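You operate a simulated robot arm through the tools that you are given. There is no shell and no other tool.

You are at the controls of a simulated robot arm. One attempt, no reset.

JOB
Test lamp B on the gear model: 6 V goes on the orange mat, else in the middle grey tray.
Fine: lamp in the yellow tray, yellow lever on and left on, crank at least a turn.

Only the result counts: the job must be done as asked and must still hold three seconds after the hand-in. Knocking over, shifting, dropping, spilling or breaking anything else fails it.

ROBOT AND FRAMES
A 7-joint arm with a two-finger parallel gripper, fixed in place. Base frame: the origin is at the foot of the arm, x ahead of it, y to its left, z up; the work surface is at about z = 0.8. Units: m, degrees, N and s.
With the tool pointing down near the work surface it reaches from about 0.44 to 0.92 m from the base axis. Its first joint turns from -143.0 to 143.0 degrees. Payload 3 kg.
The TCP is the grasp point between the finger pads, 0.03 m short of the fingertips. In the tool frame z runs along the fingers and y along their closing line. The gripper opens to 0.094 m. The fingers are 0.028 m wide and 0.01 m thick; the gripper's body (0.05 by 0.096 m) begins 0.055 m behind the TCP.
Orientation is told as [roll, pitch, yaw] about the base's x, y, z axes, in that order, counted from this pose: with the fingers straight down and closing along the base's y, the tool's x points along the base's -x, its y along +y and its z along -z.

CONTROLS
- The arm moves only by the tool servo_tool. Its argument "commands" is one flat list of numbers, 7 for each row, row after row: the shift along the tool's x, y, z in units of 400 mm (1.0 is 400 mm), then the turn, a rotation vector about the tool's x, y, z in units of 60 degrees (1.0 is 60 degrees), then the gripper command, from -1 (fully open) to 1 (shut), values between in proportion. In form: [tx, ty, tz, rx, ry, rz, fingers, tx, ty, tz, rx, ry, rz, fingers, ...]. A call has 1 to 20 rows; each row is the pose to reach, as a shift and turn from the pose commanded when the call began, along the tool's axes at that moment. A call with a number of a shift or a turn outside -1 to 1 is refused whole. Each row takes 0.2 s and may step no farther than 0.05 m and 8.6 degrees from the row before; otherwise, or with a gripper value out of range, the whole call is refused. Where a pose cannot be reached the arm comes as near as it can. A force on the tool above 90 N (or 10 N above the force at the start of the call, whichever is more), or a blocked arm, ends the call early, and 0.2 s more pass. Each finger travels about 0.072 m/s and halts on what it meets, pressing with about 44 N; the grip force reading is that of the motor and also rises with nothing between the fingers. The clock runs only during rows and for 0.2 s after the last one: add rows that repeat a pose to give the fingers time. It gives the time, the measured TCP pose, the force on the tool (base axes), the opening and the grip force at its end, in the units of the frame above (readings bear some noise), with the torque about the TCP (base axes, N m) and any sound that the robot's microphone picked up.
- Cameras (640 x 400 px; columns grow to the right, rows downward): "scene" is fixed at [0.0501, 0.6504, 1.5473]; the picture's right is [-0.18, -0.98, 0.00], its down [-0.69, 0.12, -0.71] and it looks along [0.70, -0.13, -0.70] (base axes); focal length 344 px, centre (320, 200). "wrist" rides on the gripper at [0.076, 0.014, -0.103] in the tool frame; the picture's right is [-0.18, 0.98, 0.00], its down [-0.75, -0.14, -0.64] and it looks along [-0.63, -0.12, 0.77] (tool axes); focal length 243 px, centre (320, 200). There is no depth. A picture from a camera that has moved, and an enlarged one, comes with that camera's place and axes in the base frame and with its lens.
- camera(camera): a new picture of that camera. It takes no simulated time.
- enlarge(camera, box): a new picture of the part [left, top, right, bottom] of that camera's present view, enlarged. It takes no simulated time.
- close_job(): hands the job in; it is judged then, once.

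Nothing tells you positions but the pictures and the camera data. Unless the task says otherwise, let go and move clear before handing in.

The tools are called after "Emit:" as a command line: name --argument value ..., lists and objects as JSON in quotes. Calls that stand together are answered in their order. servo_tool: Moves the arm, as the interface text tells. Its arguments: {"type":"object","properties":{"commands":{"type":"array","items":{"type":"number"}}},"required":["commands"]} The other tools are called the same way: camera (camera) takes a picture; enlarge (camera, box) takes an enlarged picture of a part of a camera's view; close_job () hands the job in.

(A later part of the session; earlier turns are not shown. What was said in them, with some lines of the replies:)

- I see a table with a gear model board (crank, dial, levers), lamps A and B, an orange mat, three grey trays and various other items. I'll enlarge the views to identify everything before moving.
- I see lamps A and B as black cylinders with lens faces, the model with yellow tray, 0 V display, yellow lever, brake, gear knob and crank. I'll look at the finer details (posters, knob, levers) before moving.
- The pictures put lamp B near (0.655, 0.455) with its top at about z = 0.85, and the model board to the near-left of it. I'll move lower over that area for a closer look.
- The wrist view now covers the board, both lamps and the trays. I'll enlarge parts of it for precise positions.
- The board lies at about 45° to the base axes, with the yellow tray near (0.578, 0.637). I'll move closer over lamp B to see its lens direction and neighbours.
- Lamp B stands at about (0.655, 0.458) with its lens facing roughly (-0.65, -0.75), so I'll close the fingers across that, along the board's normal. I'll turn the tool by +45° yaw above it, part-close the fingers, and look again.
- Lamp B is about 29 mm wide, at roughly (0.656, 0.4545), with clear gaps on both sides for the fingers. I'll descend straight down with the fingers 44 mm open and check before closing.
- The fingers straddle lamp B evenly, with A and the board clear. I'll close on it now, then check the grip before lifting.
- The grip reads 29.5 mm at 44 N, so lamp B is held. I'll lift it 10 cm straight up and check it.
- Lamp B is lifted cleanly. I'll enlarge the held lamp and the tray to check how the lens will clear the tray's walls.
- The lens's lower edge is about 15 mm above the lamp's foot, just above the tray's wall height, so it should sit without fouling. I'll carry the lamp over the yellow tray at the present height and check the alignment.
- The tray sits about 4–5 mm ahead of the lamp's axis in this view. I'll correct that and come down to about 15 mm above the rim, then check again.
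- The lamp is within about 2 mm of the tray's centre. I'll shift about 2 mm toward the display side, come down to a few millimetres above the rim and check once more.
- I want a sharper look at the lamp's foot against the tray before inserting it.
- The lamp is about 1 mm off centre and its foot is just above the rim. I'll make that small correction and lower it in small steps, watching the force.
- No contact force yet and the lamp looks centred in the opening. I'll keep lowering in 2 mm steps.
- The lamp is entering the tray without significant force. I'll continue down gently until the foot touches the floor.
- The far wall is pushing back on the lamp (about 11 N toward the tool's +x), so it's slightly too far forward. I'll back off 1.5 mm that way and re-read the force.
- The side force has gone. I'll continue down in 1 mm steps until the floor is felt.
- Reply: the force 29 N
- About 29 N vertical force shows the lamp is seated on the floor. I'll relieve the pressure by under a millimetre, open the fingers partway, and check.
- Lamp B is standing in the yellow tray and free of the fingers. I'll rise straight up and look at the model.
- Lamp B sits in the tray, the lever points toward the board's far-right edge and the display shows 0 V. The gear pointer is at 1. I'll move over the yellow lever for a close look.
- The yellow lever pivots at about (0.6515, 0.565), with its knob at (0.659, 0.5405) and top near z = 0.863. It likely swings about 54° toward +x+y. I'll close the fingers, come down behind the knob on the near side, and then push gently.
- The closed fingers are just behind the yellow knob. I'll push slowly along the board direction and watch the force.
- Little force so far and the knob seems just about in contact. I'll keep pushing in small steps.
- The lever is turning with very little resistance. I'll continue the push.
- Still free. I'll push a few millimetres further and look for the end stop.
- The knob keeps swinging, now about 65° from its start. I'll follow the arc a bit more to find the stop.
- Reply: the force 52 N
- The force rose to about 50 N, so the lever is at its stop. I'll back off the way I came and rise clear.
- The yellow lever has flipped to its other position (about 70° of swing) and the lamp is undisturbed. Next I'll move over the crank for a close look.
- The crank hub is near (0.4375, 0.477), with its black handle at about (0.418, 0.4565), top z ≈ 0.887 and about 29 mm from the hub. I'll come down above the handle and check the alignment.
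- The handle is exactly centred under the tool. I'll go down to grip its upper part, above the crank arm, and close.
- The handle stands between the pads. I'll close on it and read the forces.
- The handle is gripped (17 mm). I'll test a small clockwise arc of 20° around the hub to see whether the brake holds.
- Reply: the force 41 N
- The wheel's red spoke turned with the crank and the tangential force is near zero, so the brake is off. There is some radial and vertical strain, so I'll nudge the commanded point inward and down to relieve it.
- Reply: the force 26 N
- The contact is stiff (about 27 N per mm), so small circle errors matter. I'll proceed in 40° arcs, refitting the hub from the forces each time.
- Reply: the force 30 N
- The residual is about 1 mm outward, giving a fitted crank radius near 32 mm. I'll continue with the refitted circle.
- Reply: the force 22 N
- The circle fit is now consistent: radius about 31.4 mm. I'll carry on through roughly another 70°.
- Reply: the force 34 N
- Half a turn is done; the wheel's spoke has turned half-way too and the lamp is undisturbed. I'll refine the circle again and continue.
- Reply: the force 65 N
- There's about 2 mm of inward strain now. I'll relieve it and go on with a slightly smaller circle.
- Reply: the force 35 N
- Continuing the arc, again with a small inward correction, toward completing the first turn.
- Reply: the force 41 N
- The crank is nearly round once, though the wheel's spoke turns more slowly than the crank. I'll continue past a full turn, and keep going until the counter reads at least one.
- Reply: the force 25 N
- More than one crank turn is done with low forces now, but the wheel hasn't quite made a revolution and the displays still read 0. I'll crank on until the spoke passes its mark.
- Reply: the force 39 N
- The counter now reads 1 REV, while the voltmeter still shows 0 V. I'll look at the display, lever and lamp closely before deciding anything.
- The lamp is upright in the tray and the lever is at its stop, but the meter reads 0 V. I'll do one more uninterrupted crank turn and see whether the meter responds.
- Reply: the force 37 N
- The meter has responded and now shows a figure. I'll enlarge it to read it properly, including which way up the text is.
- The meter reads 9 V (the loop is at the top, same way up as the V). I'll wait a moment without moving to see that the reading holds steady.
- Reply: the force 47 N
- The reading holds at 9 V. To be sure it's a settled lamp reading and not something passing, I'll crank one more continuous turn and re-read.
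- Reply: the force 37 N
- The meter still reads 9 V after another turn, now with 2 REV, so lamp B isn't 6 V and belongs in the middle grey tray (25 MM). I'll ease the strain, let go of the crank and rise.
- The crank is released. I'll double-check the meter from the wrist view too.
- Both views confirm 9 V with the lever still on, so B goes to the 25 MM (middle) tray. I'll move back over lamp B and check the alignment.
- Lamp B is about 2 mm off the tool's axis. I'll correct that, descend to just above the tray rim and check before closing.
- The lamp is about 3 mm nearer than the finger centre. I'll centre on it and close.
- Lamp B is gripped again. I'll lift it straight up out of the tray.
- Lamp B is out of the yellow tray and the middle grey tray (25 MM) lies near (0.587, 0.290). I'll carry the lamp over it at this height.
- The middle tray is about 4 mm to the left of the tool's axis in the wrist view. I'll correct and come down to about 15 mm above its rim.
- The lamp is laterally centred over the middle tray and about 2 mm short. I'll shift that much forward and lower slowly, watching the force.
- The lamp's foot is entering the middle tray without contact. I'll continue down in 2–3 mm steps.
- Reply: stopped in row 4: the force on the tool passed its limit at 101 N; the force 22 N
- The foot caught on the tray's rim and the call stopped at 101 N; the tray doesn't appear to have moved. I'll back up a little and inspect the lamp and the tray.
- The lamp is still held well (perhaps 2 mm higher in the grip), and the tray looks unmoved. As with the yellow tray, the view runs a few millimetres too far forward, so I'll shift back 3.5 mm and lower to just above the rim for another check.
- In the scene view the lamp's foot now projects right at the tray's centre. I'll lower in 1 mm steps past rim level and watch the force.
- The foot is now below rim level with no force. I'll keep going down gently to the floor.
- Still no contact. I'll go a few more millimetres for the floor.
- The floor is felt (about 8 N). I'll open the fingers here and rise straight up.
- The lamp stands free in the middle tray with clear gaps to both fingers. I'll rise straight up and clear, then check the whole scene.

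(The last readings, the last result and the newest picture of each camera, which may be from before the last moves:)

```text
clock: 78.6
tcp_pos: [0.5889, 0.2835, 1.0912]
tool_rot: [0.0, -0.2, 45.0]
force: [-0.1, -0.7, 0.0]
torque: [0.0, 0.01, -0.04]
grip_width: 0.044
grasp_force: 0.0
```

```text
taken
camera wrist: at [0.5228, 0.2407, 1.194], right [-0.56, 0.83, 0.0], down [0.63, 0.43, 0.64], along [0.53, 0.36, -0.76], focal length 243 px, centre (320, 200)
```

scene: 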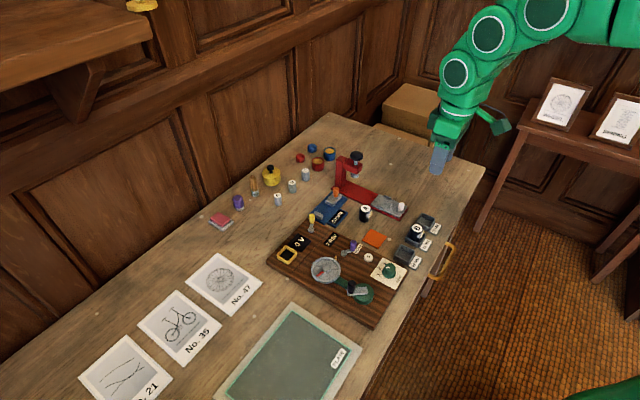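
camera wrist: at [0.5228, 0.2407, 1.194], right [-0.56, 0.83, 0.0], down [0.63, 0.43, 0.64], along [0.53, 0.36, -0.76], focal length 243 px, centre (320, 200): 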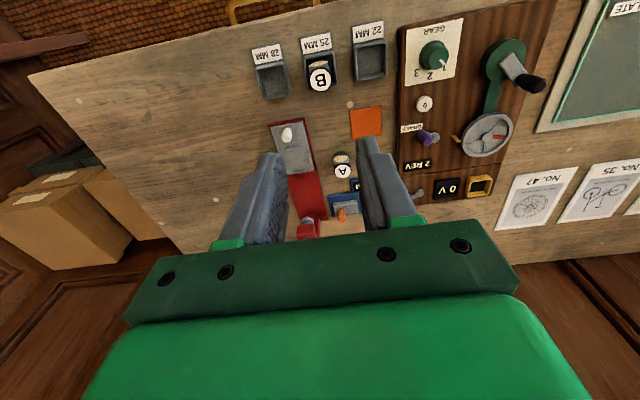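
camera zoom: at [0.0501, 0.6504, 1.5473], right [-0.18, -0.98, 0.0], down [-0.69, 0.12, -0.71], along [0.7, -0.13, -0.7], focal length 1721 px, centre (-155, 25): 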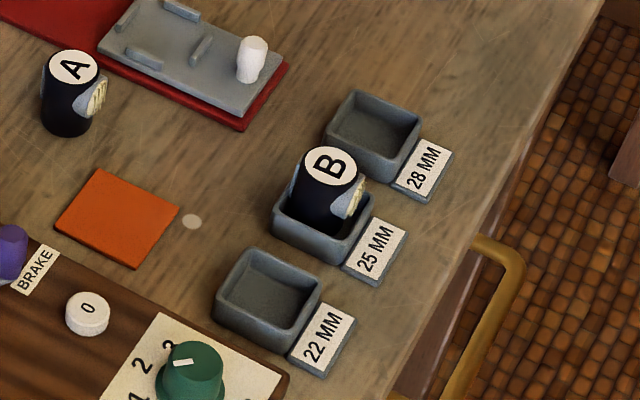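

Lamp B is in the middle tray, the yellow lever is still on, and everything else looks in place. I'll check closely that the lamp is seated flat and the tray hasn't shifted.

Emit:
enlarge --camera "scene" --box '[395, 215, 435, 250]'

Emit:
enlarge --camera "wrist" --box '[240, 20, 400, 130]'

Emit:
enlarge --camera "scene" --box '[260, 180, 460, 305]'

```text
11.43 times, centred on (415, 232) of scene
camera zoom: at [0.0501, 0.6504, 1.5473], right [-0.18, -0.98, 0.0], down [-0.69, 0.12, -0.71], along [0.7, -0.13, -0.7], focal length 3935 px, centre (-766, -171)
```

zoom: 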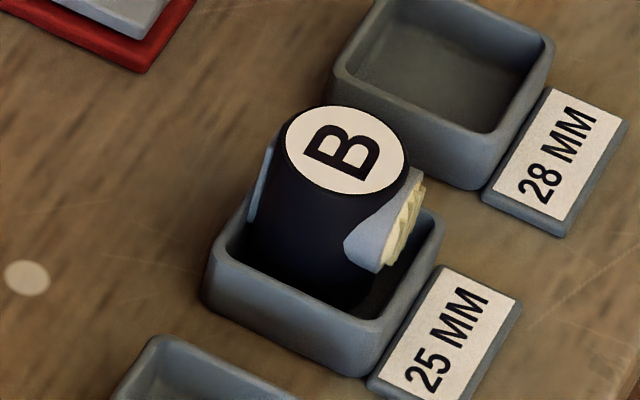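

```text
3.64 times, centred on (320, 75) of wrist
camera zoom: at [0.5228, 0.2407, 1.194], right [-0.56, 0.83, 0.0], down [0.63, 0.43, 0.64], along [0.53, 0.36, -0.76], focal length 882 px, centre (320, 654)
```

zoom: 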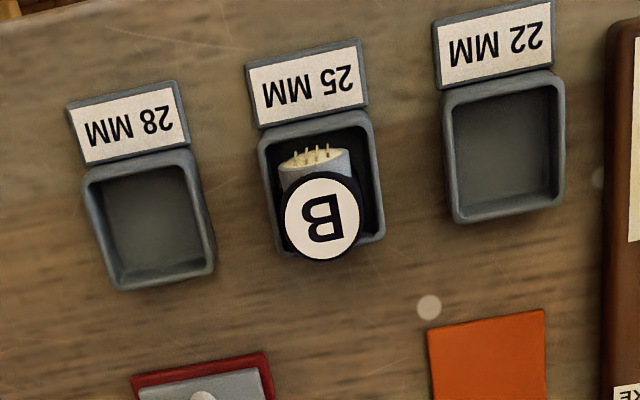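

```text
3.20 times, centred on (360, 242) of scene
camera zoom: at [0.0501, 0.6504, 1.5473], right [-0.18, -0.98, 0.0], down [-0.69, 0.12, -0.71], along [0.7, -0.13, -0.7], focal length 1102 px, centre (192, 64)
```

zoom: 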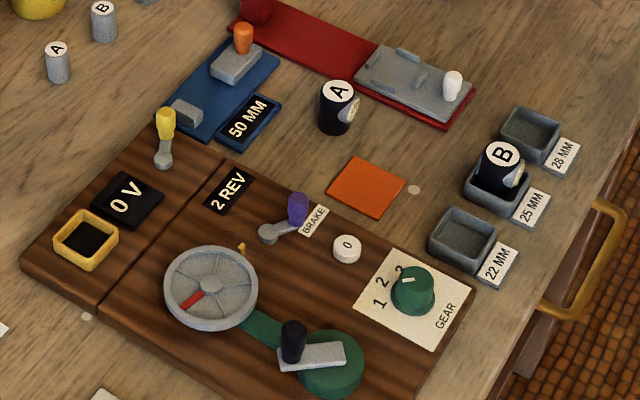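

Compared with the first picture, nothing else has moved. Lamp B (9 V, so not 6 V) stands upright in the middle grey tray, the yellow lever is still on, the crank has had well over a turn, and the arm is clear. I'm handing in now.

Emit:
close_job

```text
The job is handed in.
```

The job is handed in. Lamp B read 9 V on the gear model, not 6 V, so it is in the middle grey tray (the one labelled 25 MM).

- **Reading:** The meter stayed at 0 V for about the first one and a half crank turns. It showed 9 V during the next turn and still read 9 V after one more. I read it from both cameras to rule out an upside-down 6.
- **Lever and crank:** The yellow lever is on and was left on. The crank had about three and a half turns in all, and the counter ended at 2 REV.
- **Rim contact:** While placing the lamp, its foot caught the rim of the middle tray and the arm stopped at 101 N. I backed off, realigned and set it down again. The tray had not moved, and the lamp stands upright in it.
- **Rest of the table:** Compared with the first picture, everything else is where it was, and the arm is clear.
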